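You operate a simulated robot arm through the tools that you are given. There is no shell and no other tool. Be economical: measure what you need, move in short steps, check, and stop when the job is done.

You are at the controls of a simulated robot arm. One attempt, no reset.

## Task
Put the orange packet on the worktop by the door away on the top of the dark table. Stack the tin marked "pears" from the worktop by the door on top of the tin marked "malt". Open the side drawer, put the purple wiper on the worktop beside the larder away in the inside the side drawer, then shut the drawer. Push the bin drawer shut. Put the cheese sandwich on the top of the plant bench away on the dining table top. Put the tea box on the top of the trivet rods. Any order will do. Set down upright: tea box.

The check looks at the end state, three seconds after you hand in, the way a careful person would. Anything else that was tipped, shoved, dropped, spilled or broken makes it a failure.

## Robot
A 7-joint arm with a vacuum gripper on a trunk, on a base that drives. Base frame: it is fixed to the floor where the robot stands at the start and does not move with it; the origin is under the middle of the robot, x ahead of it, y to its left, z up. Lengths are in m, angles in degrees, forces in N, time in s.
Its first joint turns from -69.0 to 172.0 degrees. Places, roughly: bin drawer [0.2, -0.8, 0.5]; blue tin, coffee tin, malt tin [0.5, 0.5, 1]; cheese sandwich (9x7x4 cm) [-1.4, -2.2, 0.9]; dining table top [-0.4, -4.4, 0.8]; inside the side drawer [0.5, -0.4, 0.8]; orange packet (5x3x10 cm) [0.5, 0.1, 1]; purple wiper (9x7x2 cm) [0.4, -0.5, 0.9]; side drawer [0.4, -0.4, 0.8]; tea box [-1.25, -3, 0.25]; top of the dark table [-1.4, -3.3, 0.8]; top of the trivet rods (24x20 cm) [0.08, 1.72, 0.92]. Payload 1.06 kg.
Tool frame: the origin (TCP) lies in the middle of the cups' lips, and z points out of the cups. The gripper has 1 cup of 0.024 m across, covering 0.024 by 0.024 m (tool x, y); the bellows give 0.008 m. With the vacuum on, a cup seals on a smooth face that it is pressed against (1 to 4 N); it does not hold porous or soft things. The pull reaches 23 N.
Orientation is that of the tool frame in the base frame, as [roll, pitch, yaw] about the fixed x, y, z axes, in that order (R = Rz(yaw) Ry(pitch) Rx(roll)). With the cups facing straight down, the tool's x points along the base's -x, its y along +y and its z along -z.

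## Interface
- The arm moves only by the tool nudge_tool. Its argument "deltas" is a list of rows, each an object (a shift or turn left out is 0, a gripper value left out holds the last) with "offset": the shift along the tool's x, y, z in units of 30 mm (1.0 is 30 mm), a list of three; "angular": the turn, a rotation vector about the tool's x, y, z in units of 4 degrees (1.0 is 4 degrees), a list of three; "valve": the vacuum: 1 switches it on, 0 off. In form: [{"offset": [x, y, z], "angular": [rx, ry, rz], "valve": valve}, ...]. A call has 1 to 8 rows; each row shifts and turns the commanded pose from where the row before left it, along the tool's axes as they then stand. A call with a number of a shift or a turn outside -1 to 1 is refused whole. Rows are played at 5 a second. More than 0.05 m and 8.6 degrees between two rows, or a gripper value outside its range, and nothing of the call is played. Where a pose cannot be reached the arm comes as near as it can. A force on the tool above 40 N (or 10 N above the force at the start of the call, whichever is more), or a blocked arm, ends the call early, and 0.2 s more pass. The pull builds up within a second once a cup has sealed. Time passes only in rows, and 0.2 s behind the last, so rows that do not move give it time. The reply holds the time, the measured pose of the TCP, the force on the tool along the base axes and the pull of the vacuum, in the units named above and with some noise, with the torque about the TCP (base axes, N m) and any sound that the robot's microphone picked up.
- Cameras (640 x 400 px; columns grow to the right, rows downward): "scene" is now at [0.1609, -0.0555, 1.2278]; the picture's right is [-0.57, -0.82, 0.00], its down [-0.37, 0.26, -0.89] and it looks along [0.73, -0.51, -0.45] (base axes); focal length 214 px, centre (320, 200). "wrist" rides on the gripper at [0.078, 0.019, -0.096] in the tool frame; the picture's right is [-0.24, 0.97, 0.00], its down [-0.71, -0.17, -0.68] and it looks along [-0.67, -0.16, 0.73] (tool axes); focal length 243 px, centre (320, 200). There is no depth. A picture from a camera that has moved, and an enlarged one, comes with that camera's place and axes in the base frame and with its lens.
- camera(camera): a new picture of that camera. It takes no simulated time.
- move_column(by): slides the trunk up (or, below 0, down) by that many m; the arm and the scene camera ride with it, the base frame stays. It gives what a move gives, with no picture.
- roll_base(legs): drives the robot by 1 to 6 legs, each [ahead, left, turn to the left] in m, m and degrees, along the robot's own axes; the way and the turn of a leg run together, so that a leg with both is an arc; at most 1.5 m and 180 degrees a leg. The arm and the cameras ride along, it lands a little off, and it stops where it bumps. It gives what a move gives.
- pan_tilt(pan, tilt): turns the head with the scene camera to pan (to the left, within 80 degrees either way) and tilt (down, from -29 to 69), counted from straight ahead of the robot. It gives what a move gives.
- close_up(camera, box): a new picture of the part [left, top, right, bottom] of that camera's present view, enlarged. It takes no simulated time.
- job_done(): hands the job in; it is judged then, once.

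Work in short steps. Places have to be worked out from the pictures, the camera data and where the tool is seen: move nearer, look again, correct. Check each grasp and each placing, and mend what went wrong. You have 196 turns and 174 pictures in all, those below and enlarged ones among them. Switch the vacuum off and draw the arm clear of the work before you hand the job in, unless the task says otherwise; then end with one line.

The tools are called after "Request:" by a JSON object that holds its "method" and its "body". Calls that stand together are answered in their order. nudge_tool: Moves the arm, as the interface text tells. Its arguments: {"type":"object","properties":{"deltas":{"type":"array"}},"required":["deltas"]} The other tools are called the same way: move_column (by) slides the trunk up or down; roll_base (legs) drives the base; pan_tilt (pan, tilt) turns the head that bears the scene camera; camera (camera) takes a picture; close_up (camera, box) takes an enlarged picture of a part of a camera's view; job_done () hands the job in.

At the start:

```text
time_s: 0.0
eef_pos: [0.3532, 0.033, 1.2691]
tcp_rot: [179.9, 0.0, 180.0]
wrist_force: [-0.8, -0.8, 1.0]
ft_torque: [0.01, 0.01, 0.01]
pull: 0.1
trunk travel left (down, up): [-0.378, 0.114]
robot x, y, heading: [-0.001, -0.0005, 0.2]
head pan, tilt: [-34.6, 26.7]
```

scene: 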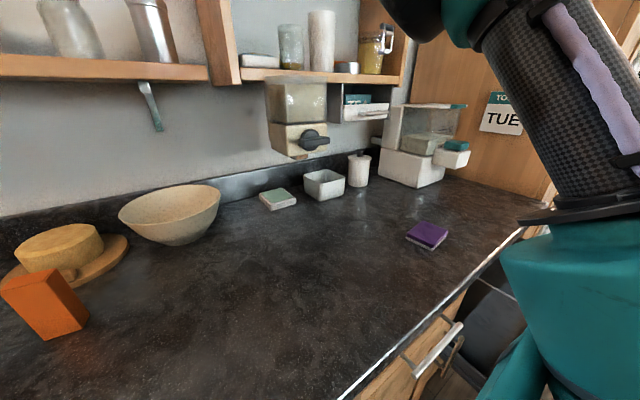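
wrist: 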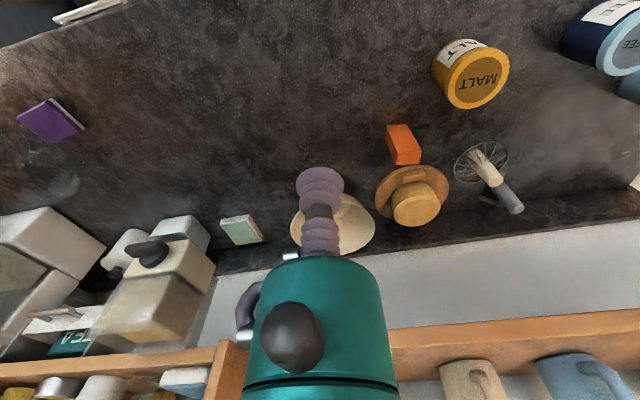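

I start by surveying: look ahead-left for the tins and then around to the packet.

Request:
{"method": "pan_tilt", "body": {"pan": 35, "tilt": 27}}

Request:
{"method": "camera", "body": {"camera": "scene"}}

Request:
{"method": "pan_tilt", "body": {"pan": -75, "tilt": 35}}

Request:
{"method": "camera", "body": {"camera": "scene"}}

```text
time_s: 1.4
eef_pos: [0.3536, 0.0316, 1.2702]
tcp_rot: [-179.9, 0.0, 180.0]
wrist_force: [0.4, 0.6, -0.2]
ft_torque: [-0.03, 0.05, 0.02]
pull: 0.0
trunk travel left (down, up): [-0.378, 0.114]
robot x, y, heading: [0.0041, 0.0007, -0.0]
head pan, tilt: [35.0, 27.0]
```

```text
171 pictures are left
camera scene: at [0.1606, 0.0491, 1.2274], right [0.57, -0.82, 0.0], down [-0.37, -0.26, -0.89], along [0.73, 0.51, -0.45], focal length 214 px, centre (320, 200)
```

scene: 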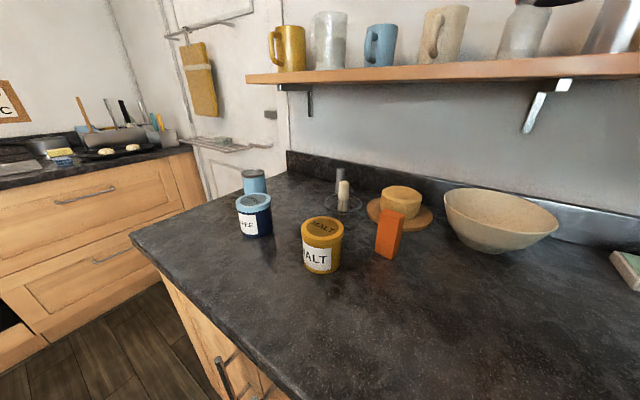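

```text
time_s: 3.3
eef_pos: [0.3539, 0.0324, 1.2698]
tcp_rot: [180.0, 0.1, -179.9]
wrist_force: [0.3, -0.1, 0.4]
ft_torque: [0.04, -0.04, -0.03]
pull: 0.1
trunk travel left (down, up): [-0.378, 0.114]
robot x, y, heading: [-0.0017, -0.0019, -0.1]
head pan, tilt: [-75.0, 35.0]
```

```text
170 pictures are left
camera scene: at [0.1084, -0.0884, 1.2148], right [-0.97, -0.26, 0.0], down [-0.15, 0.55, -0.82], along [0.21, -0.79, -0.57], focal length 214 px, centre (320, 200)
```

scene: 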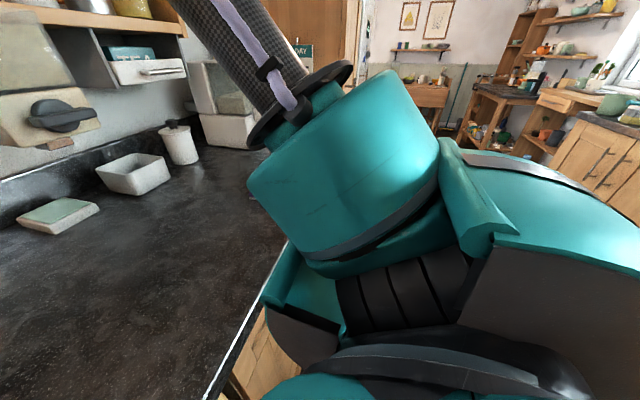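

The tins are on the left: malt in gold, coffee in navy, and a light blue one behind. I enlarge them to read the labels.

Request:
{"method": "pan_tilt", "body": {"pan": 45, "tilt": 30}}

Request:
{"method": "close_up", "body": {"camera": "scene", "box": [240, 100, 480, 250]}}

Request:
{"method": "camera", "body": {"camera": "scene"}}

Request:
{"method": "pan_tilt", "body": {"pan": 80, "tilt": 15}}

Request:
{"method": "camera", "body": {"camera": "scene"}}

```text
time_s: 5.3
eef_pos: [0.3535, 0.0311, 1.2696]
tcp_rot: [180.0, 0.0, 180.0]
wrist_force: [0.3, 0.3, -0.4]
ft_torque: [0.03, -0.02, -0.02]
pull: 0.1
trunk travel left (down, up): [-0.378, 0.114]
robot x, y, heading: [-0.0014, 0.0019, 0.2]
head pan, tilt: [45.0, 30.0]
```

```text
2.67 times, centred on (360, 175) of scene
camera zoom: at [0.1495, 0.0605, 1.2226], right [0.71, -0.71, 0.0], down [-0.35, -0.35, -0.87], along [0.61, 0.61, -0.5], focal length 572 px, centre (213, 267)
```

zoom: 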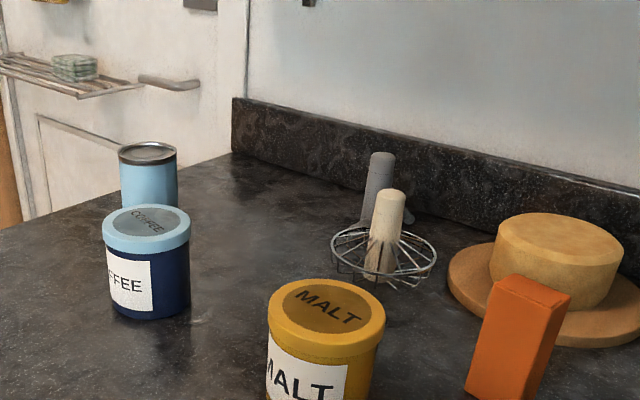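

```text
168 pictures are left
camera scene: at [0.1495, 0.0605, 1.2226], right [0.71, -0.71, 0.0], down [-0.35, -0.35, -0.87], along [0.61, 0.61, -0.5], focal length 214 px, centre (320, 200)
```

scene: 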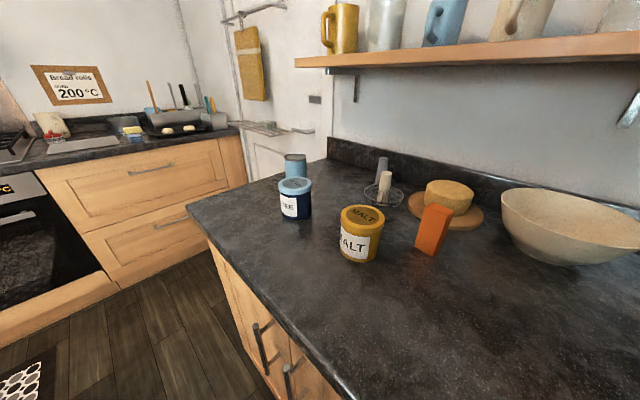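

```text
time_s: 6.3
eef_pos: [0.3529, 0.0331, 1.2713]
tcp_rot: [-179.9, 0.0, 179.9]
wrist_force: [-0.5, 0.8, 1.2]
ft_torque: [0.0, 0.01, -0.01]
pull: 0.1
trunk travel left (down, up): [-0.378, 0.114]
robot x, y, heading: [0.002, 0.0018, 0.1]
head pan, tilt: [80.0, 15.0]
```

```text
167 pictures are left
camera scene: at [0.1018, 0.0886, 1.2468], right [0.98, -0.17, 0.0], down [-0.05, -0.26, -0.97], along [0.17, 0.95, -0.26], focal length 214 px, centre (320, 200)
```

scene: 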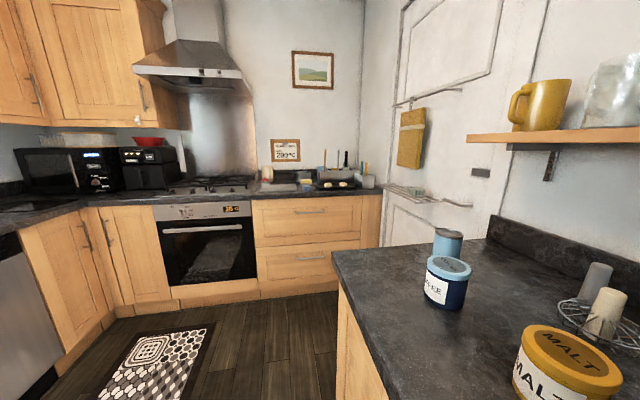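

The label of the light blue tin cannot be seen from here. I test how far forward the arm reaches (0.12 m ahead and then lower), well clear of everything.

Request:
{"method": "nudge_tool", "body": {"deltas": [{"offset": [-1, 0, 0]}, {"offset": [-1, 0, 0]}, {"offset": [-1, 0, 0]}, {"offset": [-1, 0, 0]}, {"offset": [0, 0, 1]}, {"offset": [0, 0, 1]}, {"offset": [0, 0, 1]}, {"offset": [0, 0, 1]}]}}

Request:
{"method": "camera", "body": {"camera": "wrist"}}

```text
time_s: 8.1
eef_pos: [0.4556, 0.0323, 1.1493]
tcp_rot: [179.9, 0.1, 179.9]
wrist_force: [-0.6, -0.8, 0.6]
ft_torque: [0.01, 0.0, 0.0]
pull: 0.1
out of reach, approached as far as the arm can: row 4
trunk travel left (down, up): [-0.378, 0.114]
robot x, y, heading: [-0.0022, 0.0019, 0.1]
head pan, tilt: [80.0, 15.0]
```

```text
166 pictures are left
camera wrist: at [0.3755, 0.0489, 1.246], right [0.24, 0.97, 0.0], down [0.71, -0.17, 0.69], along [0.67, -0.16, -0.73], focal length 243 px, centre (320, 200)
```

wrist: 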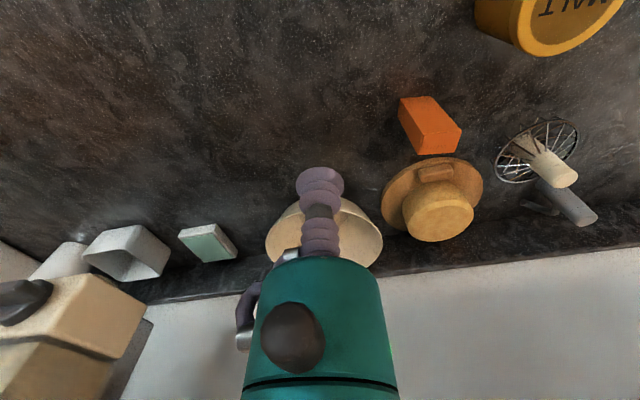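

Reach at z 1.27 is about x=0.46. I raise back up for clearance, slide left along the counter to the tins and look.

Request:
{"method": "nudge_tool", "body": {"deltas": [{"offset": [1, 0, -1]}, {"offset": [1, 0, -1]}, {"offset": [1, 0, -1]}, {"offset": [1, 0, 0]}]}}

Request:
{"method": "roll_base", "body": {"legs": [[0, 0.5, 0]]}}

Request:
{"method": "pan_tilt", "body": {"pan": 20, "tilt": 30}}

Request:
{"method": "camera", "body": {"camera": "scene"}}

Request:
{"method": "camera", "body": {"camera": "wrist"}}

```text
time_s: 9.1
eef_pos: [0.3343, 0.0314, 1.24]
tcp_rot: [180.0, 0.0, 179.9]
wrist_force: [-0.7, 0.2, -0.2]
ft_torque: [0.01, 0.01, -0.01]
pull: 0.1
trunk travel left (down, up): [-0.378, 0.114]
robot x, y, heading: [0.0046, -0.003, -0.0]
head pan, tilt: [80.0, 15.0]
```

```text
time_s: 12.1
eef_pos: [0.3348, 0.5356, 1.2392]
tcp_rot: [180.0, -0.1, -180.0]
wrist_force: [0.7, 0.1, 0.0]
ft_torque: [-0.01, 0.01, 0.02]
pull: 0.0
trunk travel left (down, up): [-0.378, 0.114]
robot x, y, heading: [0.0002, 0.5044, -0.0]
head pan, tilt: [80.0, 15.0]
```

```text
time_s: 13.4
eef_pos: [0.3344, 0.535, 1.239]
tcp_rot: [179.9, -0.1, -180.0]
wrist_force: [-0.1, -0.5, -0.2]
ft_torque: [0.02, 0.01, 0.04]
pull: 0.0
trunk travel left (down, up): [-0.378, 0.114]
robot x, y, heading: [-0.0008, 0.5046, 0.2]
head pan, tilt: [20.0, 30.0]
```

```text
165 pictures are left
camera scene: at [0.17, 0.5311, 1.2226], right [0.34, -0.94, 0.0], down [-0.47, -0.17, -0.87], along [0.81, 0.3, -0.5], focal length 214 px, centre (320, 200)
```

scene: 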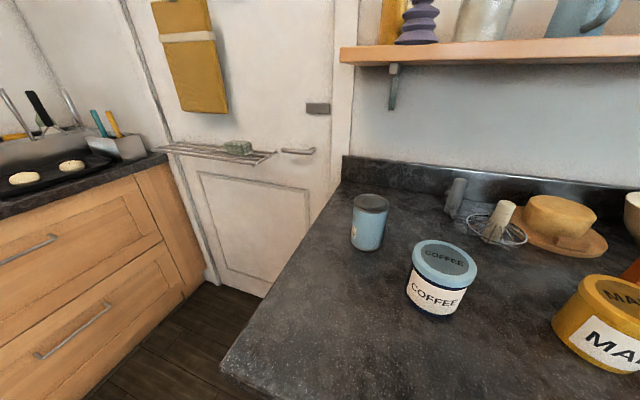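

```text
164 pictures are left
camera wrist: at [0.255, 0.5533, 1.3358], right [0.23, 0.97, 0.0], down [0.71, -0.17, 0.68], along [0.67, -0.16, -0.73], focal length 243 px, centre (320, 200)
```

wrist: 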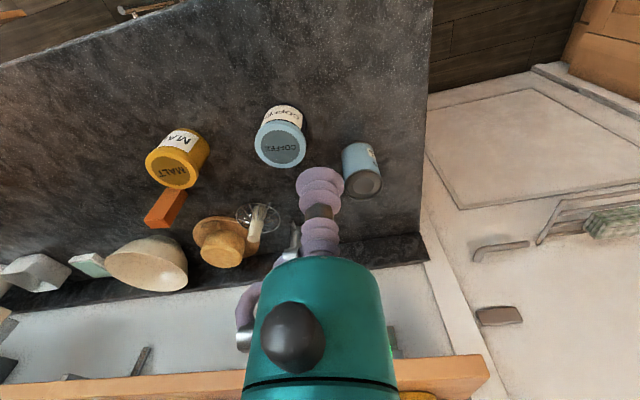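

The blue tin triangulates to about (0.53, 0.565), top z about 1.015. I enlarge its label to confirm.

Request:
{"method": "close_up", "body": {"camera": "scene", "box": [310, 170, 430, 260]}}

Request:
{"method": "close_up", "body": {"camera": "wrist", "box": [130, 90, 410, 265]}}

```text
4.44 times, centred on (370, 215) of scene
camera zoom: at [0.17, 0.5311, 1.2226], right [0.34, -0.94, 0.0], down [-0.47, -0.17, -0.87], along [0.81, 0.3, -0.5], focal length 953 px, centre (98, 133)
```

zoom: 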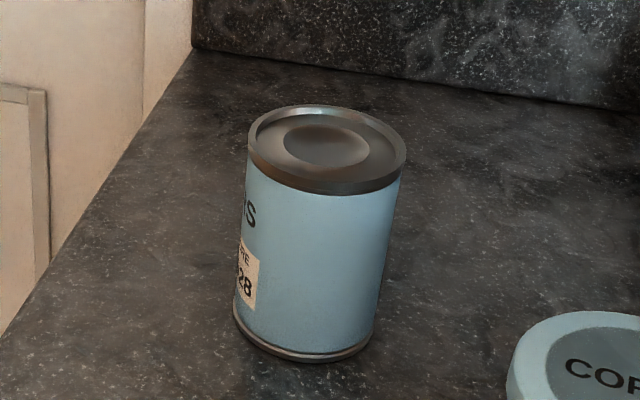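

```text
2.29 times, centred on (270, 178) of wrist
camera zoom: at [0.255, 0.5533, 1.3358], right [0.23, 0.97, 0.0], down [0.71, -0.17, 0.68], along [0.67, -0.16, -0.73], focal length 555 px, centre (434, 251)
```

zoom: 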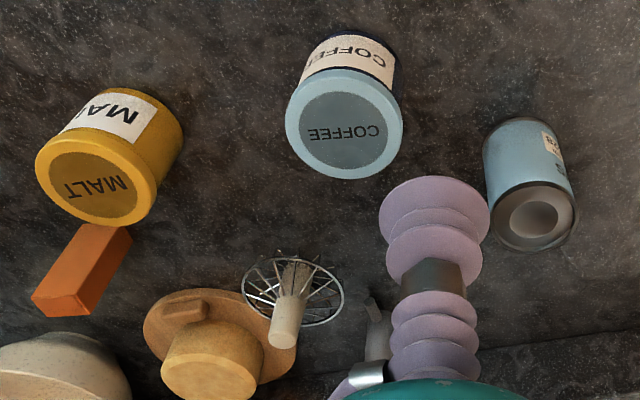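

It ends in "...RS": the pears tin. I move over at y 0.565, down to z 1.09 and then forward to test the reach.

Request:
{"method": "nudge_tool", "body": {"deltas": [{"offset": [0, 1, 1]}, {"offset": [0, 0, 1]}, {"offset": [0, 0, 1]}, {"offset": [0, 0, 1]}, {"offset": [-1, 0, 1]}, {"offset": [-1, 0, 0]}, {"offset": [-1, 0, 0]}, {"offset": [-1, 0, 0]}]}}

Request:
{"method": "nudge_tool", "body": {"deltas": [{"offset": [-1, 0, 0]}, {"offset": [-1, 0, 0]}]}}

Request:
{"method": "camera", "body": {"camera": "wrist"}}

Request:
{"method": "camera", "body": {"camera": "scene"}}

```text
time_s: 15.2
eef_pos: [0.4549, 0.5649, 1.0898]
tcp_rot: [-179.9, 0.1, -180.0]
wrist_force: [-0.2, 0.1, -0.3]
ft_torque: [0.01, 0.0, 0.01]
pull: 0.0
trunk travel left (down, up): [-0.378, 0.114]
robot x, y, heading: [-0.0025, 0.5049, 0.2]
head pan, tilt: [20.0, 30.0]
```

```text
time_s: 15.8
eef_pos: [0.5142, 0.5666, 1.09]
tcp_rot: [-180.0, 0.0, -179.9]
wrist_force: [-0.3, -0.7, -0.3]
ft_torque: [0.02, 0.02, 0.01]
pull: 0.1
trunk travel left (down, up): [-0.378, 0.114]
robot x, y, heading: [-0.0003, 0.5049, 0.1]
head pan, tilt: [20.0, 30.0]
```

```text
161 pictures are left
camera wrist: at [0.4359, 0.584, 1.1864], right [0.23, 0.97, 0.0], down [0.71, -0.17, 0.68], along [0.67, -0.16, -0.73], focal length 243 px, centre (320, 200)
```

wrist: 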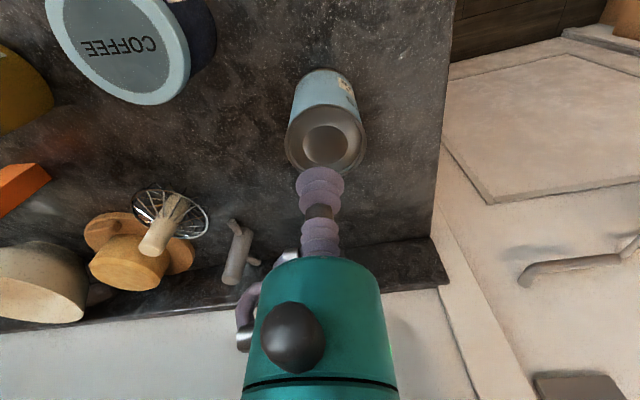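

```text
160 pictures are left
camera scene: at [0.1702, 0.5313, 1.2226], right [0.34, -0.94, 0.0], down [-0.47, -0.17, -0.87], along [0.81, 0.3, -0.5], focal length 214 px, centre (320, 200)
```

scene: 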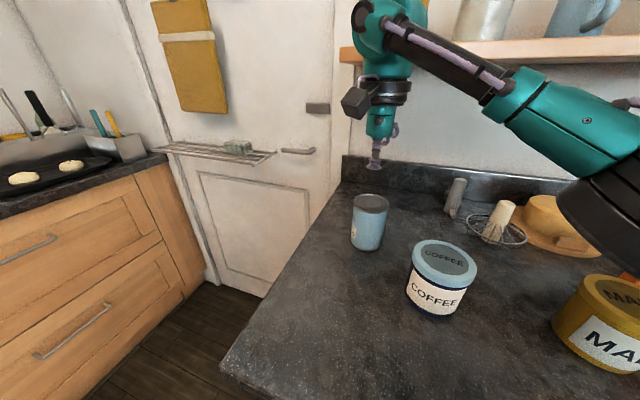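

Two views agree: tin top at (0.537, 0.564, ~1.012). I centre over it, turn on the vacuum and come down to z 1.02.

Request:
{"method": "nudge_tool", "body": {"deltas": [{"offset": [-0.75, -0.1, 0]}, {"offset": [0, 0, 1]}, {"offset": [0, 0, 1], "valve": 1}, {"offset": [0, 0, 0.2]}, {"offset": [0, 0, 0.1]}]}}

Request:
{"method": "camera", "body": {"camera": "wrist"}}

```text
time_s: 17.0
eef_pos: [0.5362, 0.5624, 1.02]
tcp_rot: [179.8, -0.1, -180.0]
wrist_force: [0.0, -0.4, 0.3]
ft_torque: [0.04, 0.0, 0.03]
pull: 0.0
trunk travel left (down, up): [-0.378, 0.114]
robot x, y, heading: [0.0006, 0.5028, 0.2]
head pan, tilt: [20.0, 30.0]
```

```text
159 pictures are left
camera wrist: at [0.4581, 0.5802, 1.1163], right [0.23, 0.97, 0.0], down [0.71, -0.17, 0.69], along [0.67, -0.16, -0.73], focal length 243 px, centre (320, 200)
```

wrist: 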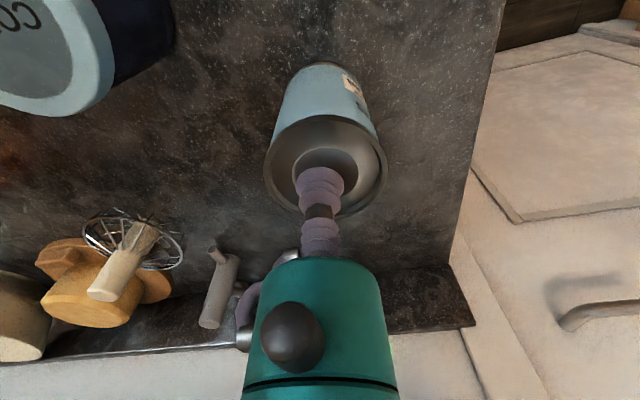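

The cup is well above the middle disc. I come down by 3 mm rows.

Request:
{"method": "nudge_tool", "body": {"deltas": [{"offset": [0, 0.05, 0.1]}, {"offset": [0, 0, 0.1]}, {"offset": [0, 0, 0.1]}, {"offset": [0, 0, 0.1]}]}}

```text
time_s: 18.0
eef_pos: [0.5367, 0.5649, 1.0105]
tcp_rot: [179.8, 0.3, -179.9]
wrist_force: [-0.6, -1.6, 10.9]
ft_torque: [-0.01, 0.0, 0.0]
pull: 23.0
trunk travel left (down, up): [-0.378, 0.114]
robot x, y, heading: [-0.0019, 0.5044, 0.1]
head pan, tilt: [20.0, 30.0]
```

Sealed at full pull, top at 1.011. I lift 0.15 m and check.

Request:
{"method": "nudge_tool", "body": {"deltas": [{"offset": [0, 0, -0.3]}, {"offset": [0, 0, -0.7]}, {"offset": [0, 0, -1]}, {"offset": [0, 0, -1]}, {"offset": [0, 0, -1]}, {"offset": [0.5, 0, -1]}, {"offset": [1, 0, 0]}, {"offset": [1, 0, 0]}]}}

Request:
{"method": "camera", "body": {"camera": "scene"}}

```text
time_s: 19.8
eef_pos: [0.4615, 0.5636, 1.1593]
tcp_rot: [-180.0, -0.1, -180.0]
wrist_force: [-0.8, 0.5, -4.5]
ft_torque: [-0.03, -0.01, 0.01]
pull: 23.1
trunk travel left (down, up): [-0.378, 0.114]
robot x, y, heading: [-0.0002, 0.5041, -0.1]
head pan, tilt: [20.0, 30.0]
```

```text
158 pictures are left
camera scene: at [0.1699, 0.531, 1.2226], right [0.34, -0.94, 0.0], down [-0.47, -0.17, -0.87], along [0.81, 0.3, -0.5], focal length 214 px, centre (320, 200)
```

scene: 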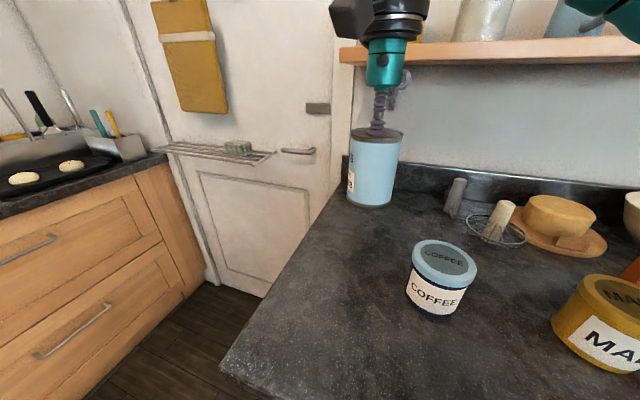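

The tin hangs straight. I slide right 0.31 m toward the malt tin and look down at it.

Request:
{"method": "roll_base", "body": {"legs": [[0, -0.31, 0]]}}

Request:
{"method": "camera", "body": {"camera": "scene"}}

Request:
{"method": "camera", "body": {"camera": "wrist"}}

```text
time_s: 21.8
eef_pos: [0.4634, 0.2579, 1.1591]
tcp_rot: [179.9, 0.1, -179.6]
wrist_force: [-0.8, 0.3, -3.3]
ft_torque: [0.02, 0.02, -0.01]
pull: 23.6
trunk travel left (down, up): [-0.378, 0.114]
robot x, y, heading: [-0.0006, 0.1943, 0.1]
head pan, tilt: [20.0, 30.0]
```

```text
157 pictures are left
camera scene: at [0.1714, 0.2236, 1.2226], right [0.35, -0.94, 0.0], down [-0.47, -0.17, -0.87], along [0.81, 0.3, -0.5], focal length 214 px, centre (320, 200)
```

scene: 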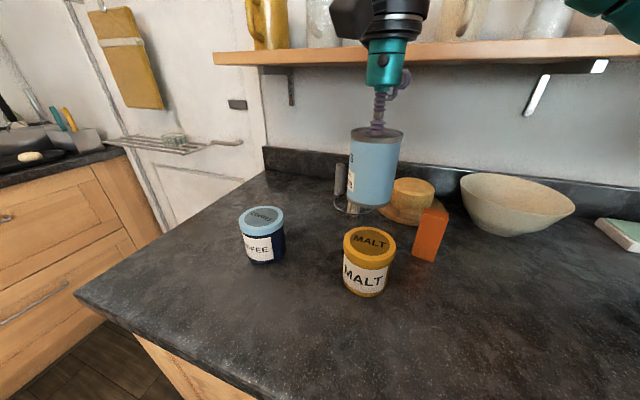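

```text
156 pictures are left
camera wrist: at [0.3845, 0.2755, 1.2549], right [0.23, 0.97, 0.0], down [0.71, -0.17, 0.68], along [0.67, -0.16, -0.73], focal length 243 px, centre (320, 200)
```

wrist: 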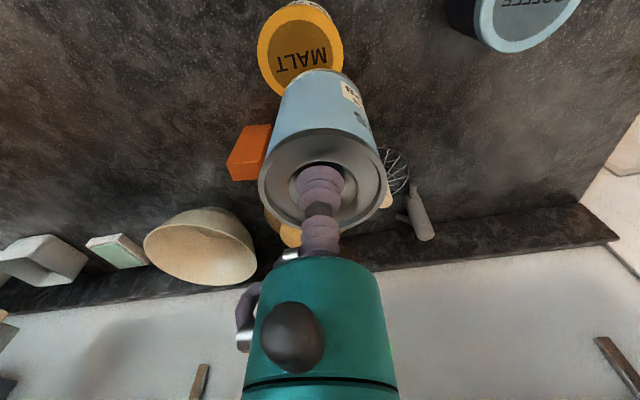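

Malt top centre by both views about (0.440, 0.242, 0.993). I shift over it and lower to z 1.115, then check.

Request:
{"method": "nudge_tool", "body": {"deltas": [{"offset": [0.76, -0.5, 0]}, {"offset": [0, 0, 0.8]}, {"offset": [0, 0, 0.6]}]}}

Request:
{"method": "close_up", "body": {"camera": "scene", "box": [280, 110, 460, 300]}}

Request:
{"method": "close_up", "body": {"camera": "wrist", "box": [220, 0, 440, 250]}}

```text
time_s: 22.6
eef_pos: [0.4426, 0.2425, 1.1173]
tcp_rot: [179.9, 0.0, -179.7]
wrist_force: [-0.5, -0.1, -2.8]
ft_torque: [0.01, 0.01, 0.04]
pull: 23.2
trunk travel left (down, up): [-0.378, 0.114]
robot x, y, heading: [0.003, 0.1938, 0.3]
head pan, tilt: [20.0, 30.0]
```

```text
2.11 times, centred on (370, 205) of scene
camera zoom: at [0.1714, 0.224, 1.2226], right [0.35, -0.94, 0.0], down [-0.47, -0.17, -0.87], along [0.81, 0.3, -0.5], focal length 452 px, centre (215, 190)
```

zoom: 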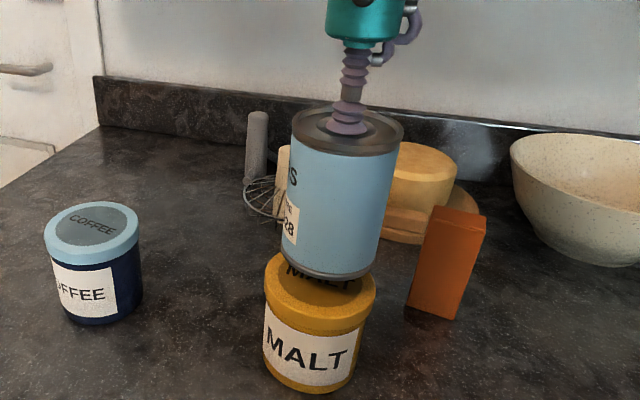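

```text
1.60 times, centred on (330, 125) of wrist
camera zoom: at [0.3623, 0.2597, 1.2134], right [0.23, 0.97, 0.0], down [0.71, -0.17, 0.68], along [0.67, -0.16, -0.73], focal length 388 px, centre (304, 320)
```

zoom: 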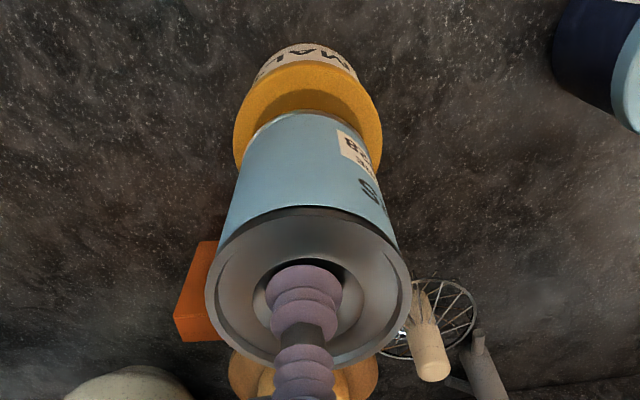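

Nearly centred; I shift back 4 mm and lower slowly, watching the force.

Request:
{"method": "nudge_tool", "body": {"deltas": [{"offset": [0.12, 0, 0.2]}, {"offset": [0, 0, 0.2]}, {"offset": [0, 0, 0.15]}, {"offset": [0, 0, 0.1]}, {"offset": [0, 0, 0.1]}]}}

Request:
{"method": "close_up", "body": {"camera": "scene", "box": [280, 110, 460, 300]}}

```text
time_s: 23.8
eef_pos: [0.4366, 0.2444, 1.0962]
tcp_rot: [180.0, 0.2, -179.6]
wrist_force: [0.3, 1.2, 8.4]
ft_torque: [0.02, -0.01, 0.01]
pull: 22.4
trunk travel left (down, up): [-0.378, 0.114]
robot x, y, heading: [0.0004, 0.1972, 0.5]
head pan, tilt: [20.0, 30.0]
```

```text
2.11 times, centred on (370, 205) of scene
camera zoom: at [0.1707, 0.2242, 1.2229], right [0.35, -0.94, 0.0], down [-0.47, -0.17, -0.87], along [0.81, 0.3, -0.5], focal length 452 px, centre (215, 190)
```

zoom: 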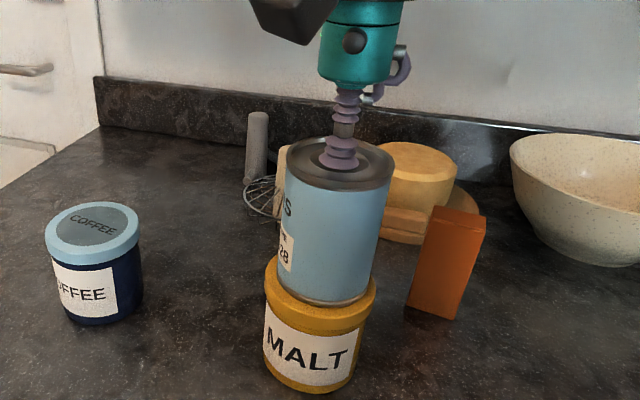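

It rests centred on the malt tin (8 N). I release, wait and lift.

Request:
{"method": "nudge_tool", "body": {"deltas": [{"offset": [0, 0, -0.1], "valve": 0}, {}, {}, {}, {"offset": [0, 0, -0.3]}, {"offset": [0, 0, -1]}, {"offset": [0, 0, -1]}, {"offset": [0, 0, -1]}]}}

Request:
{"method": "camera", "body": {"camera": "scene"}}

Request:
{"method": "camera", "body": {"camera": "wrist"}}

```text
time_s: 25.6
eef_pos: [0.4358, 0.2444, 1.1959]
tcp_rot: [180.0, 0.0, -179.8]
wrist_force: [-0.1, 0.3, -0.5]
ft_torque: [0.01, 0.01, -0.01]
pull: 0.0
trunk travel left (down, up): [-0.378, 0.114]
robot x, y, heading: [0.0032, 0.1916, 0.8]
head pan, tilt: [20.0, 30.0]
```

```text
152 pictures are left
camera scene: at [0.1708, 0.2242, 1.2227], right [0.35, -0.94, 0.0], down [-0.47, -0.17, -0.87], along [0.81, 0.3, -0.5], focal length 214 px, centre (320, 200)
```

scene: 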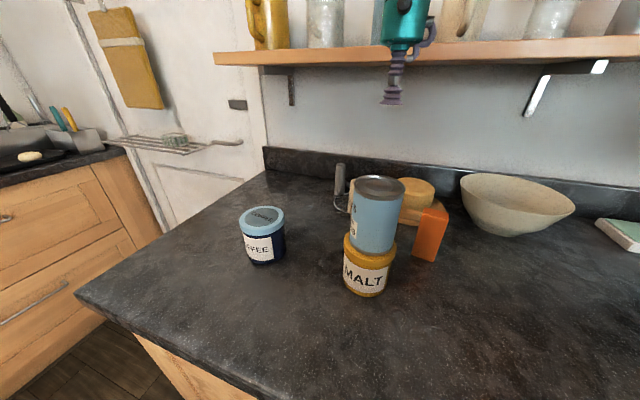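

```text
151 pictures are left
camera wrist: at [0.3574, 0.2614, 1.2924], right [0.23, 0.97, 0.0], down [0.71, -0.17, 0.68], along [0.67, -0.16, -0.73], focal length 243 px, centre (320, 200)
```

wrist: 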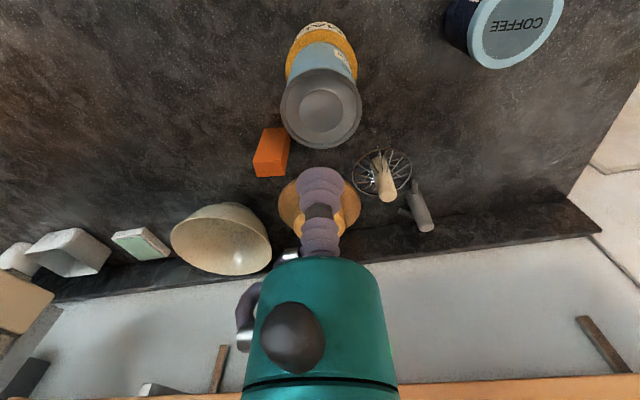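

Stack stands. Next the drawers: I back off and slide right (arm retracted), then look at the counter front.

Request:
{"method": "nudge_tool", "body": {"deltas": [{"offset": [1, 0, -1]}, {"offset": [1, 0, 0]}, {"offset": [1, 0, 0]}, {"offset": [1, 0, 0]}]}}

Request:
{"method": "roll_base", "body": {"legs": [[-0.5, 0, 0], [0, -0.5, 0]]}}

Request:
{"method": "pan_tilt", "body": {"pan": 0, "tilt": 30}}

Request:
{"method": "camera", "body": {"camera": "scene"}}

```text
time_s: 26.6
eef_pos: [0.3156, 0.2427, 1.2254]
tcp_rot: [179.9, 0.0, -179.7]
wrist_force: [0.4, 0.4, -0.7]
ft_torque: [0.01, 0.01, 0.02]
pull: 0.0
trunk travel left (down, up): [-0.378, 0.114]
robot x, y, heading: [0.0009, 0.1958, 0.7]
head pan, tilt: [20.0, 30.0]
```

```text
time_s: 32.1
eef_pos: [-0.1801, -0.2619, 1.2259]
tcp_rot: [-180.0, -0.1, -179.7]
wrist_force: [0.8, -0.1, 0.1]
ft_torque: [0.03, -0.04, 0.01]
pull: 0.0
trunk travel left (down, up): [-0.378, 0.114]
robot x, y, heading: [-0.4979, -0.3096, 0.9]
head pan, tilt: [20.0, 30.0]
```

```text
time_s: 33.0
eef_pos: [-0.1799, -0.2612, 1.2258]
tcp_rot: [179.9, 0.0, -179.6]
wrist_force: [-0.1, 1.0, 0.2]
ft_torque: [0.0, 0.02, 0.01]
pull: 0.0
trunk travel left (down, up): [-0.378, 0.114]
robot x, y, heading: [-0.4976, -0.31, 0.4]
head pan, tilt: [0.0, 30.0]
```

```text
150 pictures are left
camera scene: at [-0.3205, -0.3116, 1.2226], right [0.01, -1.0, 0.0], down [-0.5, 0.0, -0.87], along [0.87, 0.01, -0.5], focal length 214 px, centre (320, 200)
```

scene: 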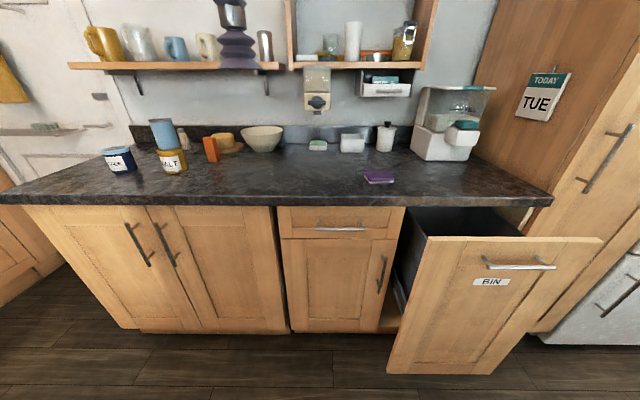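

I see the small side drawer (face x≈0.25, z 0.75–0.87, y −0.17…−0.58) and the bin drawer standing open by ~0.13 m (face x≈0.115, y −0.585…−1.025). I lower the trunk and start turning the tool to point forward.

Request:
{"method": "move_column", "body": {"by": -0.3}}

Request:
{"method": "nudge_tool", "body": {"deltas": [{"offset": [-1, 0, 0]}, {"offset": [-1, 0, 0]}, {"angular": [0, -1, 0]}, {"angular": [0, -1, 0]}, {"angular": [0, -1, 0]}, {"angular": [0, -1, 0]}, {"angular": [0, -1, 0]}, {"angular": [0, -1, 0]}]}}

Request:
{"method": "nudge_tool", "body": {"deltas": [{"angular": [0, -1, 0]}, {"angular": [0, -1, 0]}, {"angular": [0, -1, 0]}, {"angular": [0, -1, 0]}, {"angular": [0, -1, 0]}, {"angular": [0, -1, 0]}, {"angular": [0, -1, 0]}, {"angular": [0, -1, 0]}]}}

Request:
{"method": "nudge_tool", "body": {"deltas": [{"angular": [0, -1, 0]}, {"angular": [0, -1, 0]}, {"angular": [0, -1, 0]}, {"angular": [0, -1, 0]}, {"angular": [0, -1, 0]}, {"angular": [0, -1, 0]}, {"angular": [0, -1, 0]}, {"angular": [0, -1, 0]}]}}

Request:
{"method": "camera", "body": {"camera": "scene"}}

```text
time_s: 34.6
eef_pos: [-0.1747, -0.2605, 1.0614]
tcp_rot: [179.8, -0.7, 179.7]
wrist_force: [1.2, 11.0, -1.1]
ft_torque: [-1.08, 0.13, -0.84]
pull: 0.1
trunk travel left (down, up): [-0.218, 0.274]
robot x, y, heading: [-0.4962, -0.3098, 0.8]
head pan, tilt: [0.0, 30.0]
stopped: the force on the tool passed its limit (the readings are from after the stop); the commanded pose is now the measured one
```

```text
time_s: 36.4
eef_pos: [-0.1161, -0.2613, 1.0627]
tcp_rot: [179.7, 23.5, 179.7]
wrist_force: [0.1, 0.2, -0.2]
ft_torque: [0.0, -0.01, -0.02]
pull: 0.1
trunk travel left (down, up): [-0.218, 0.274]
robot x, y, heading: [-0.493, -0.3074, 0.4]
head pan, tilt: [0.0, 30.0]
```

```text
time_s: 37.9
eef_pos: [-0.0847, -0.2685, 1.0905]
tcp_rot: [171.4, 43.1, 166.7]
wrist_force: [-0.2, -0.2, 0.0]
ft_torque: [0.0, -0.01, -0.01]
pull: 0.0
trunk travel left (down, up): [-0.218, 0.274]
robot x, y, heading: [-0.4949, -0.3109, 0.7]
head pan, tilt: [0.0, 30.0]
stopped in row 7: the arm was blocked; the commanded pose is now the measured one
```

```text
time_s: 39.0
eef_pos: [-0.0542, -0.2872, 1.1127]
tcp_rot: [158.1, 56.5, 146.2]
wrist_force: [0.0, -0.5, -0.9]
ft_torque: [0.0, 0.01, 0.01]
pull: 0.1
trunk travel left (down, up): [-0.218, 0.274]
robot x, y, heading: [-0.499, -0.3076, 0.5]
head pan, tilt: [0.0, 30.0]
stopped in row 5: the arm was blocked; the commanded pose is now the measured one
```

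```text
149 pictures are left
camera scene: at [-0.2921, -0.3077, 1.0391], right [0.06, -1.0, 0.0], down [-0.72, -0.04, -0.7], along [0.7, 0.04, -0.72], focal length 214 px, centre (320, 200)
```

scene: 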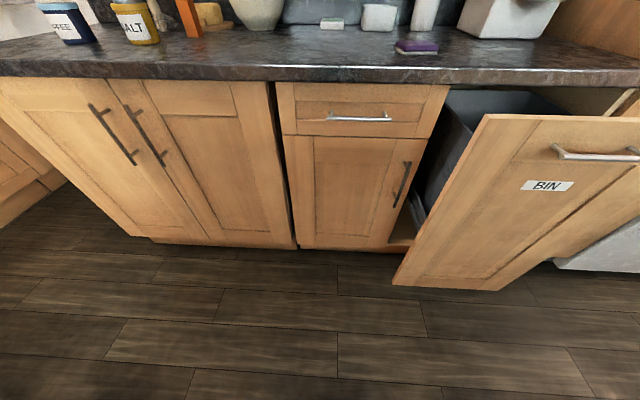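

The arm ran against the head (which it also tilted): the arm hangs from the right shoulder. I move the tool to the right, away from the head.

Request:
{"method": "nudge_tool", "body": {"deltas": [{"offset": [-0.3, -0.94, 0.12]}, {"offset": [-0.3, -0.94, 0.12]}, {"offset": [-0.3, -0.94, 0.12]}, {"offset": [-0.3, -0.94, 0.12]}, {"offset": [-0.3, -0.94, 0.12]}]}}

Request:
{"method": "pan_tilt", "body": {"pan": -20, "tilt": 25}}

Request:
{"method": "camera", "body": {"camera": "scene"}}

Request:
{"method": "camera", "body": {"camera": "wrist"}}

```text
time_s: 40.2
eef_pos: [-0.0546, -0.4318, 1.109]
tcp_rot: [159.7, 57.2, 148.3]
wrist_force: [-0.2, -0.3, -0.2]
ft_torque: [-0.01, -0.03, -0.02]
pull: 0.0
trunk travel left (down, up): [-0.218, 0.274]
robot x, y, heading: [-0.4948, -0.307, 0.6]
head pan, tilt: [0.0, 30.0]
```

```text
time_s: 41.1
eef_pos: [-0.0545, -0.4304, 1.1096]
tcp_rot: [159.4, 57.1, 147.9]
wrist_force: [0.0, 0.0, -0.3]
ft_torque: [0.01, -0.02, -0.01]
pull: 0.1
trunk travel left (down, up): [-0.218, 0.274]
robot x, y, heading: [-0.4948, -0.3088, 0.3]
head pan, tilt: [-20.0, 25.0]
```

```text
148 pictures are left
camera scene: at [-0.2855, -0.3429, 1.0707], right [-0.33, -0.94, 0.0], down [-0.4, 0.14, -0.91], along [0.85, -0.3, -0.42], focal length 214 px, centre (320, 200)
```

scene: 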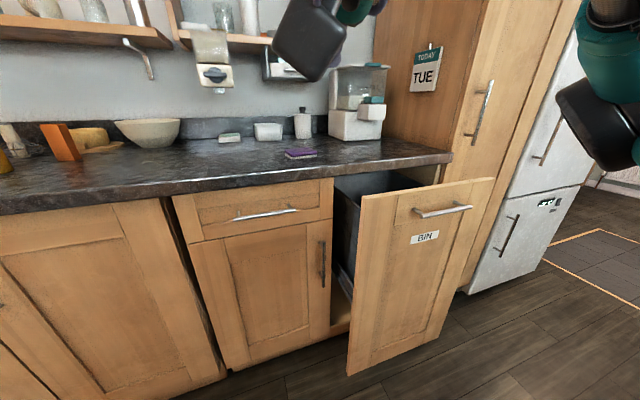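

```text
147 pictures are left
camera wrist: at [-0.1676, -0.3809, 1.0968], right [0.35, 0.85, 0.38], down [-0.3, -0.29, 0.91], along [0.89, -0.43, 0.16], focal length 243 px, centre (320, 200)
```

wrist: 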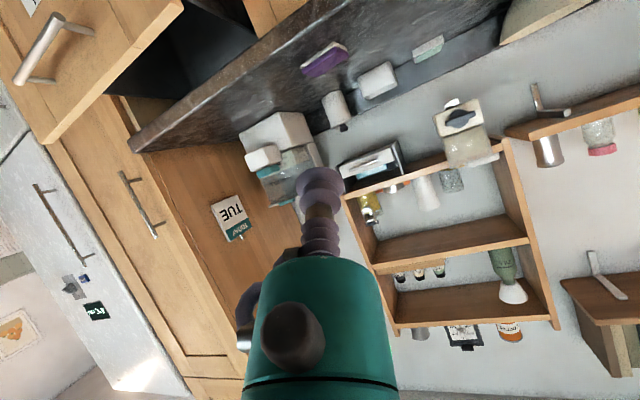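

Now I turn the rest of the way so the tool points straight at the counter front (34.8° about the tool axis (-0.32,-0.85,-0.42)).

Request:
{"method": "nudge_tool", "body": {"deltas": [{"angular": [-0.32, -0.85, -0.42]}, {"angular": [-0.32, -0.85, -0.42]}, {"angular": [-0.32, -0.85, -0.42]}, {"angular": [-0.32, -0.85, -0.42]}, {"angular": [-0.32, -0.85, -0.42]}, {"angular": [-0.32, -0.85, -0.42]}, {"angular": [-0.32, -0.85, -0.42]}, {"angular": [-0.32, -0.85, -0.42]}]}}

Request:
{"method": "nudge_tool", "body": {"deltas": [{"angular": [-0.22, -0.6, -0.29]}]}}

```text
time_s: 42.9
eef_pos: [-0.0497, -0.4326, 1.1134]
tcp_rot: [152.8, 87.4, 151.7]
wrist_force: [-0.1, 0.8, -0.1]
ft_torque: [-0.02, 0.01, -0.05]
pull: 0.1
out of reach, approached as far as the arm can: row 8
trunk travel left (down, up): [-0.218, 0.274]
robot x, y, heading: [-0.4999, -0.3075, 0.6]
head pan, tilt: [-20.0, 25.0]
```

```text
time_s: 43.3
eef_pos: [-0.0493, -0.4304, 1.1139]
tcp_rot: [-5.9, 90.0, -6.2]
wrist_force: [-1.1, -0.4, 0.1]
ft_torque: [0.01, 0.02, -0.02]
pull: 0.1
trunk travel left (down, up): [-0.218, 0.274]
robot x, y, heading: [-0.492, -0.3095, 0.5]
head pan, tilt: [-20.0, 25.0]
```

The tool points forward. I lower the trunk by 0.2 m.

Request:
{"method": "move_column", "body": {"by": -0.2}}

Request:
{"method": "nudge_tool", "body": {"deltas": [{"offset": [1, 0, 0]}, {"offset": [1, 0, 0]}, {"offset": [1, 0, 0]}, {"offset": [1, 0, 0]}]}}

Request:
{"method": "camera", "body": {"camera": "scene"}}

Request:
{"method": "camera", "body": {"camera": "wrist"}}

```text
time_s: 45.5
eef_pos: [0.0331, -0.4311, 0.8408]
tcp_rot: [-179.6, 79.8, -179.8]
wrist_force: [0.2, 0.1, -0.1]
ft_torque: [0.01, -0.02, 0.0]
pull: 0.0
trunk travel left (down, up): [-0.018, 0.474]
robot x, y, heading: [-0.4961, -0.3123, 0.6]
head pan, tilt: [-20.0, 25.0]
```

```text
time_s: 46.5
eef_pos: [0.025, -0.4298, 0.7236]
tcp_rot: [-179.4, 79.8, -179.7]
wrist_force: [0.1, -0.3, 0.7]
ft_torque: [0.0, 0.0, 0.0]
pull: 0.0
out of reach, approached as far as the arm can: row 1
trunk travel left (down, up): [-0.018, 0.474]
robot x, y, heading: [-0.4946, -0.3079, 0.3]
head pan, tilt: [-20.0, 25.0]
```

```text
146 pictures are left
camera scene: at [-0.2195, -0.3425, 0.8576], right [-0.33, -0.94, 0.0], down [-0.4, 0.14, -0.91], along [0.85, -0.3, -0.42], focal length 214 px, centre (320, 200)
```

scene: 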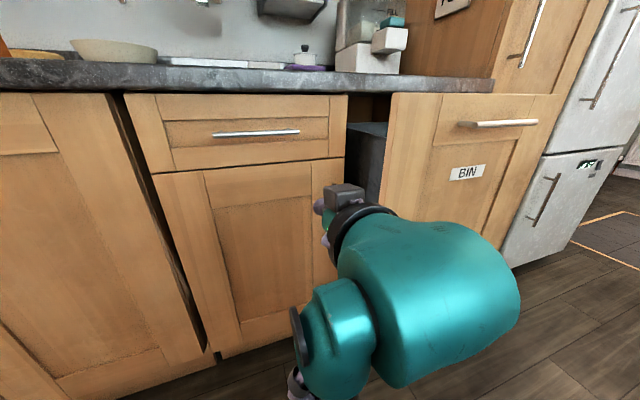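

```text
145 pictures are left
camera wrist: at [-0.0831, -0.4114, 0.664], right [0.05, 0.97, 0.23], down [-0.55, -0.17, 0.82], along [0.83, -0.16, 0.53], focal length 243 px, centre (320, 200)
```

wrist: 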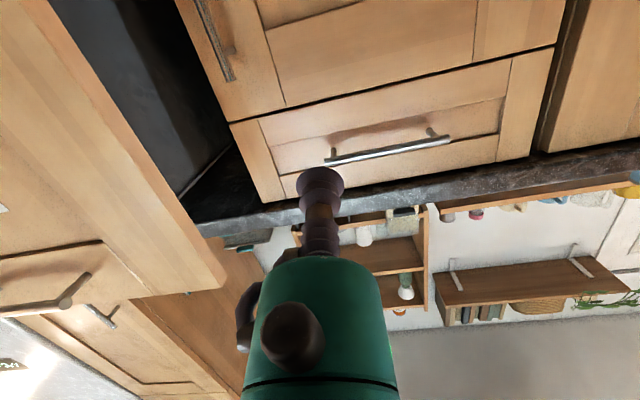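

Tool at (0.025,−0.43,0.72), below the bin handle height (z≈0.82). I slide the base right 0.37 m in front of the bin face.

Request:
{"method": "roll_base", "body": {"legs": [[0, -0.37, 0]]}}

Request:
{"method": "camera", "body": {"camera": "scene"}}

Request:
{"method": "camera", "body": {"camera": "wrist"}}

```text
time_s: 48.8
eef_pos: [0.0278, -0.7935, 0.7231]
tcp_rot: [-179.6, 79.9, -179.8]
wrist_force: [0.5, 0.0, 0.0]
ft_torque: [0.02, -0.01, 0.0]
pull: 0.0
trunk travel left (down, up): [-0.018, 0.474]
robot x, y, heading: [-0.4947, -0.6776, 0.5]
head pan, tilt: [-20.0, 25.0]
```

```text
144 pictures are left
camera scene: at [-0.2166, -0.7073, 0.8576], right [-0.33, -0.94, 0.0], down [-0.4, 0.14, -0.91], along [0.85, -0.3, -0.42], focal length 214 px, centre (320, 200)
```

scene: 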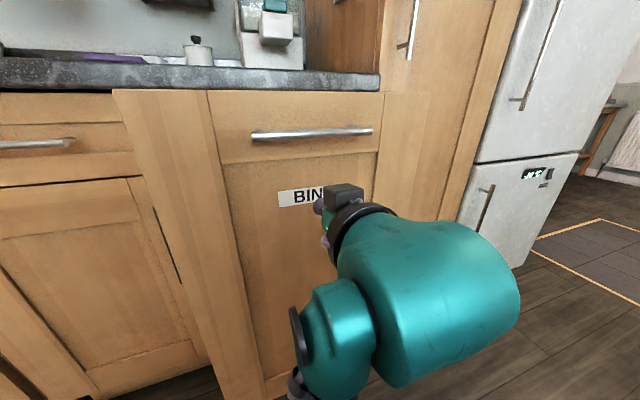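

```text
143 pictures are left
camera wrist: at [-0.0802, -0.7757, 0.6644], right [0.04, 0.97, 0.23], down [-0.55, -0.17, 0.82], along [0.83, -0.16, 0.53], focal length 243 px, centre (320, 200)
```

wrist: 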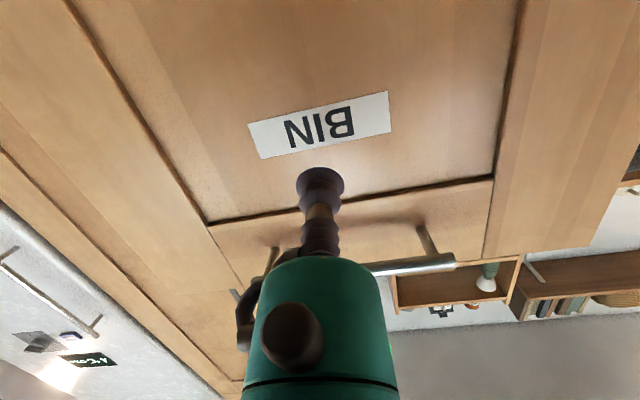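

The handle is just above the gripper body; I lower by 4 cm and then press forward.

Request:
{"method": "nudge_tool", "body": {"deltas": [{"offset": [1, 0, 0]}, {"offset": [0.5, 0, 0]}, {"offset": [0, 0, 1]}, {"offset": [0, 0, 1]}]}}

Request:
{"method": "nudge_tool", "body": {"deltas": [{"offset": [0, 0, 0.5]}, {"offset": [0, 0, 0.5]}, {"offset": [0, 0, 0.5]}, {"offset": [0, 0, 0.5]}, {"offset": [0, 0, 0.5]}]}}

```text
time_s: 49.8
eef_pos: [0.0823, -0.7861, 0.6639]
tcp_rot: [-179.7, 79.8, -179.9]
wrist_force: [-0.4, 0.9, 0.2]
ft_torque: [-0.02, -0.04, -0.02]
pull: 0.0
out of reach, approached as far as the arm can: row 1, 2
trunk travel left (down, up): [-0.018, 0.474]
robot x, y, heading: [-0.492, -0.6726, 0.5]
head pan, tilt: [-20.0, 25.0]
```

```text
time_s: 51.0
eef_pos: [0.1565, -0.7839, 0.652]
tcp_rot: [-179.7, 79.7, -179.9]
wrist_force: [0.2, 0.6, 0.3]
ft_torque: [0.01, 0.0, 0.0]
pull: 0.0
trunk travel left (down, up): [-0.018, 0.474]
robot x, y, heading: [-0.4944, -0.6738, 0.6]
head pan, tilt: [-20.0, 25.0]
```

No force yet; I look where the face is now.

Request:
{"method": "camera", "body": {"camera": "scene"}}

Request:
{"method": "camera", "body": {"camera": "wrist"}}

```text
142 pictures are left
camera scene: at [-0.2166, -0.7073, 0.8576], right [-0.33, -0.94, 0.0], down [-0.4, 0.14, -0.91], along [0.85, -0.3, -0.42], focal length 214 px, centre (320, 200)
```

scene: 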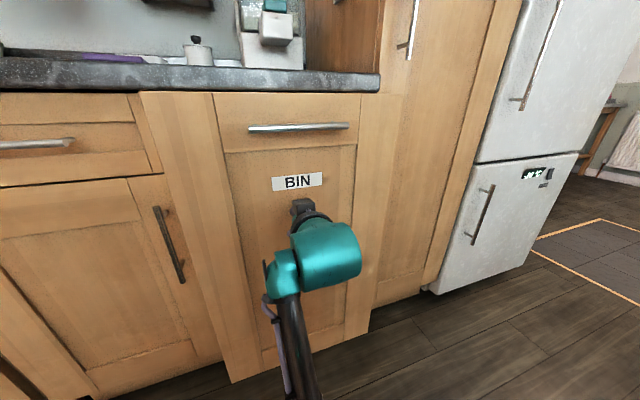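

```text
141 pictures are left
camera wrist: at [0.0477, -0.7672, 0.5927], right [0.04, 0.97, 0.23], down [-0.55, -0.17, 0.82], along [0.83, -0.16, 0.53], focal length 243 px, centre (320, 200)
```

wrist: 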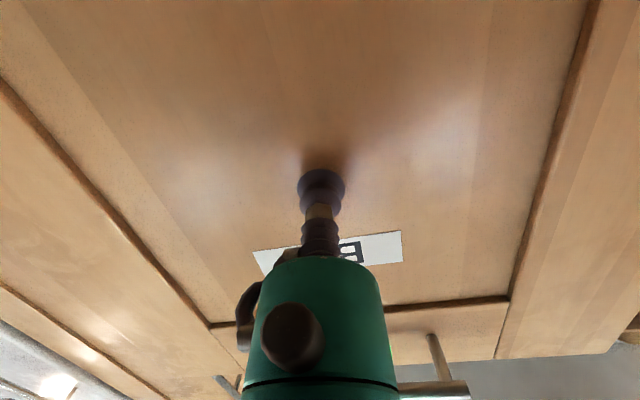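

It is being pushed in (face has moved). I continue pressing forward.

Request:
{"method": "nudge_tool", "body": {"deltas": [{"offset": [-0.05, 0, 0.5]}, {"offset": [-0.05, 0, 0.5]}, {"offset": [-0.05, 0, 0.5]}, {"offset": [-0.05, 0, 0.4]}]}}

Request:
{"method": "camera", "body": {"camera": "scene"}}

```text
time_s: 52.0
eef_pos: [0.2119, -0.7859, 0.6467]
tcp_rot: [-179.9, 79.8, 179.8]
wrist_force: [-0.1, 0.9, 1.0]
ft_torque: [-0.02, 0.0, -0.02]
pull: 0.1
trunk travel left (down, up): [-0.018, 0.474]
robot x, y, heading: [-0.4954, -0.6738, 0.7]
head pan, tilt: [-20.0, 25.0]
```

```text
140 pictures are left
camera scene: at [-0.2166, -0.7073, 0.8576], right [-0.33, -0.94, 0.0], down [-0.4, 0.14, -0.91], along [0.85, -0.3, -0.42], focal length 214 px, centre (320, 200)
```

scene: 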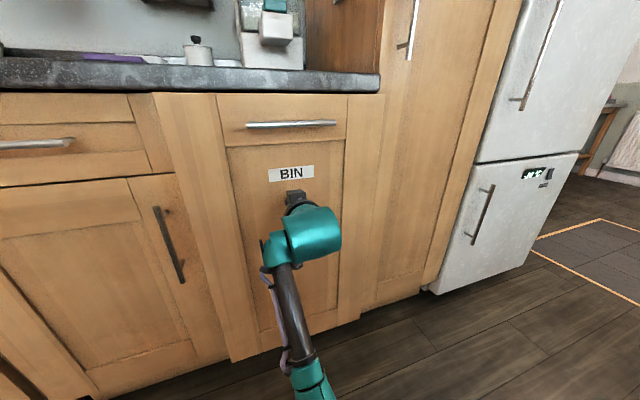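

Still moving in freely; I continue until a stop is felt.

Request:
{"method": "nudge_tool", "body": {"deltas": [{"offset": [-0.05, 0, 0.4]}, {"offset": [-0.05, 0, 0.4]}, {"offset": [-0.05, 0, 0.3]}, {"offset": [-0.05, 0, 0.3]}]}}

Request:
{"method": "camera", "body": {"camera": "scene"}}

```text
time_s: 53.0
eef_pos: [0.2547, -0.7865, 0.6471]
tcp_rot: [-179.4, 79.9, -179.6]
wrist_force: [-0.4, -0.1, 0.8]
ft_torque: [0.05, -0.01, -0.03]
pull: 0.0
trunk travel left (down, up): [-0.018, 0.474]
robot x, y, heading: [-0.4936, -0.676, 0.3]
head pan, tilt: [-20.0, 25.0]
```

```text
139 pictures are left
camera scene: at [-0.2167, -0.7073, 0.8576], right [-0.33, -0.94, 0.0], down [-0.4, 0.14, -0.91], along [0.85, -0.3, -0.42], focal length 214 px, centre (320, 200)
```

scene: 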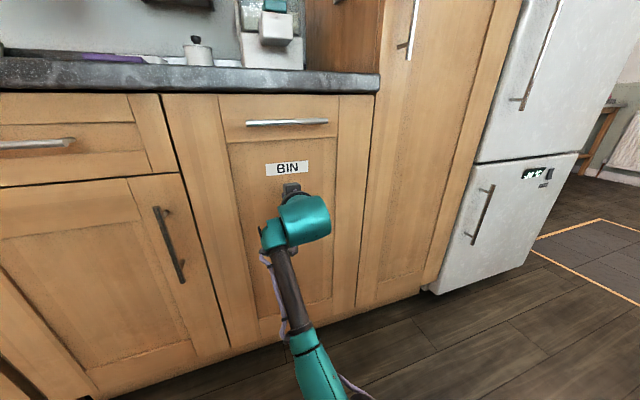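

Nearly flush; a few more small rows.

Request:
{"method": "nudge_tool", "body": {"deltas": [{"offset": [-0.03, 0, 0.2]}, {"offset": [-0.03, 0, 0.2]}, {"offset": [-0.03, 0, 0.2]}, {"offset": [-0.03, 0, 0.2]}]}}

Request:
{"method": "close_up", "body": {"camera": "scene", "box": [100, 60, 420, 260]}}

```text
time_s: 53.8
eef_pos: [0.2687, -0.7885, 0.6419]
tcp_rot: [-179.7, 79.3, -179.9]
wrist_force: [-18.9, 0.9, -1.5]
ft_torque: [-0.05, -0.15, 0.01]
pull: 0.1
trunk travel left (down, up): [-0.018, 0.474]
robot x, y, heading: [-0.4966, -0.6732, 0.5]
head pan, tilt: [-20.0, 25.0]
stopped in row 3: the force on the tool passed its limit (the readings are from after the stop); the commanded pose is now the measured one
```

```text
2.00 times, centred on (260, 160) of scene
camera zoom: at [-0.2184, -0.7075, 0.8579], right [-0.34, -0.94, 0.0], down [-0.4, 0.14, -0.91], along [0.85, -0.3, -0.42], focal length 429 px, centre (440, 280)
```

zoom: 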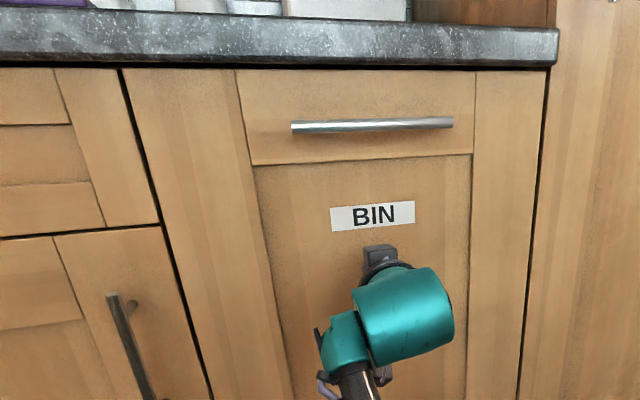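

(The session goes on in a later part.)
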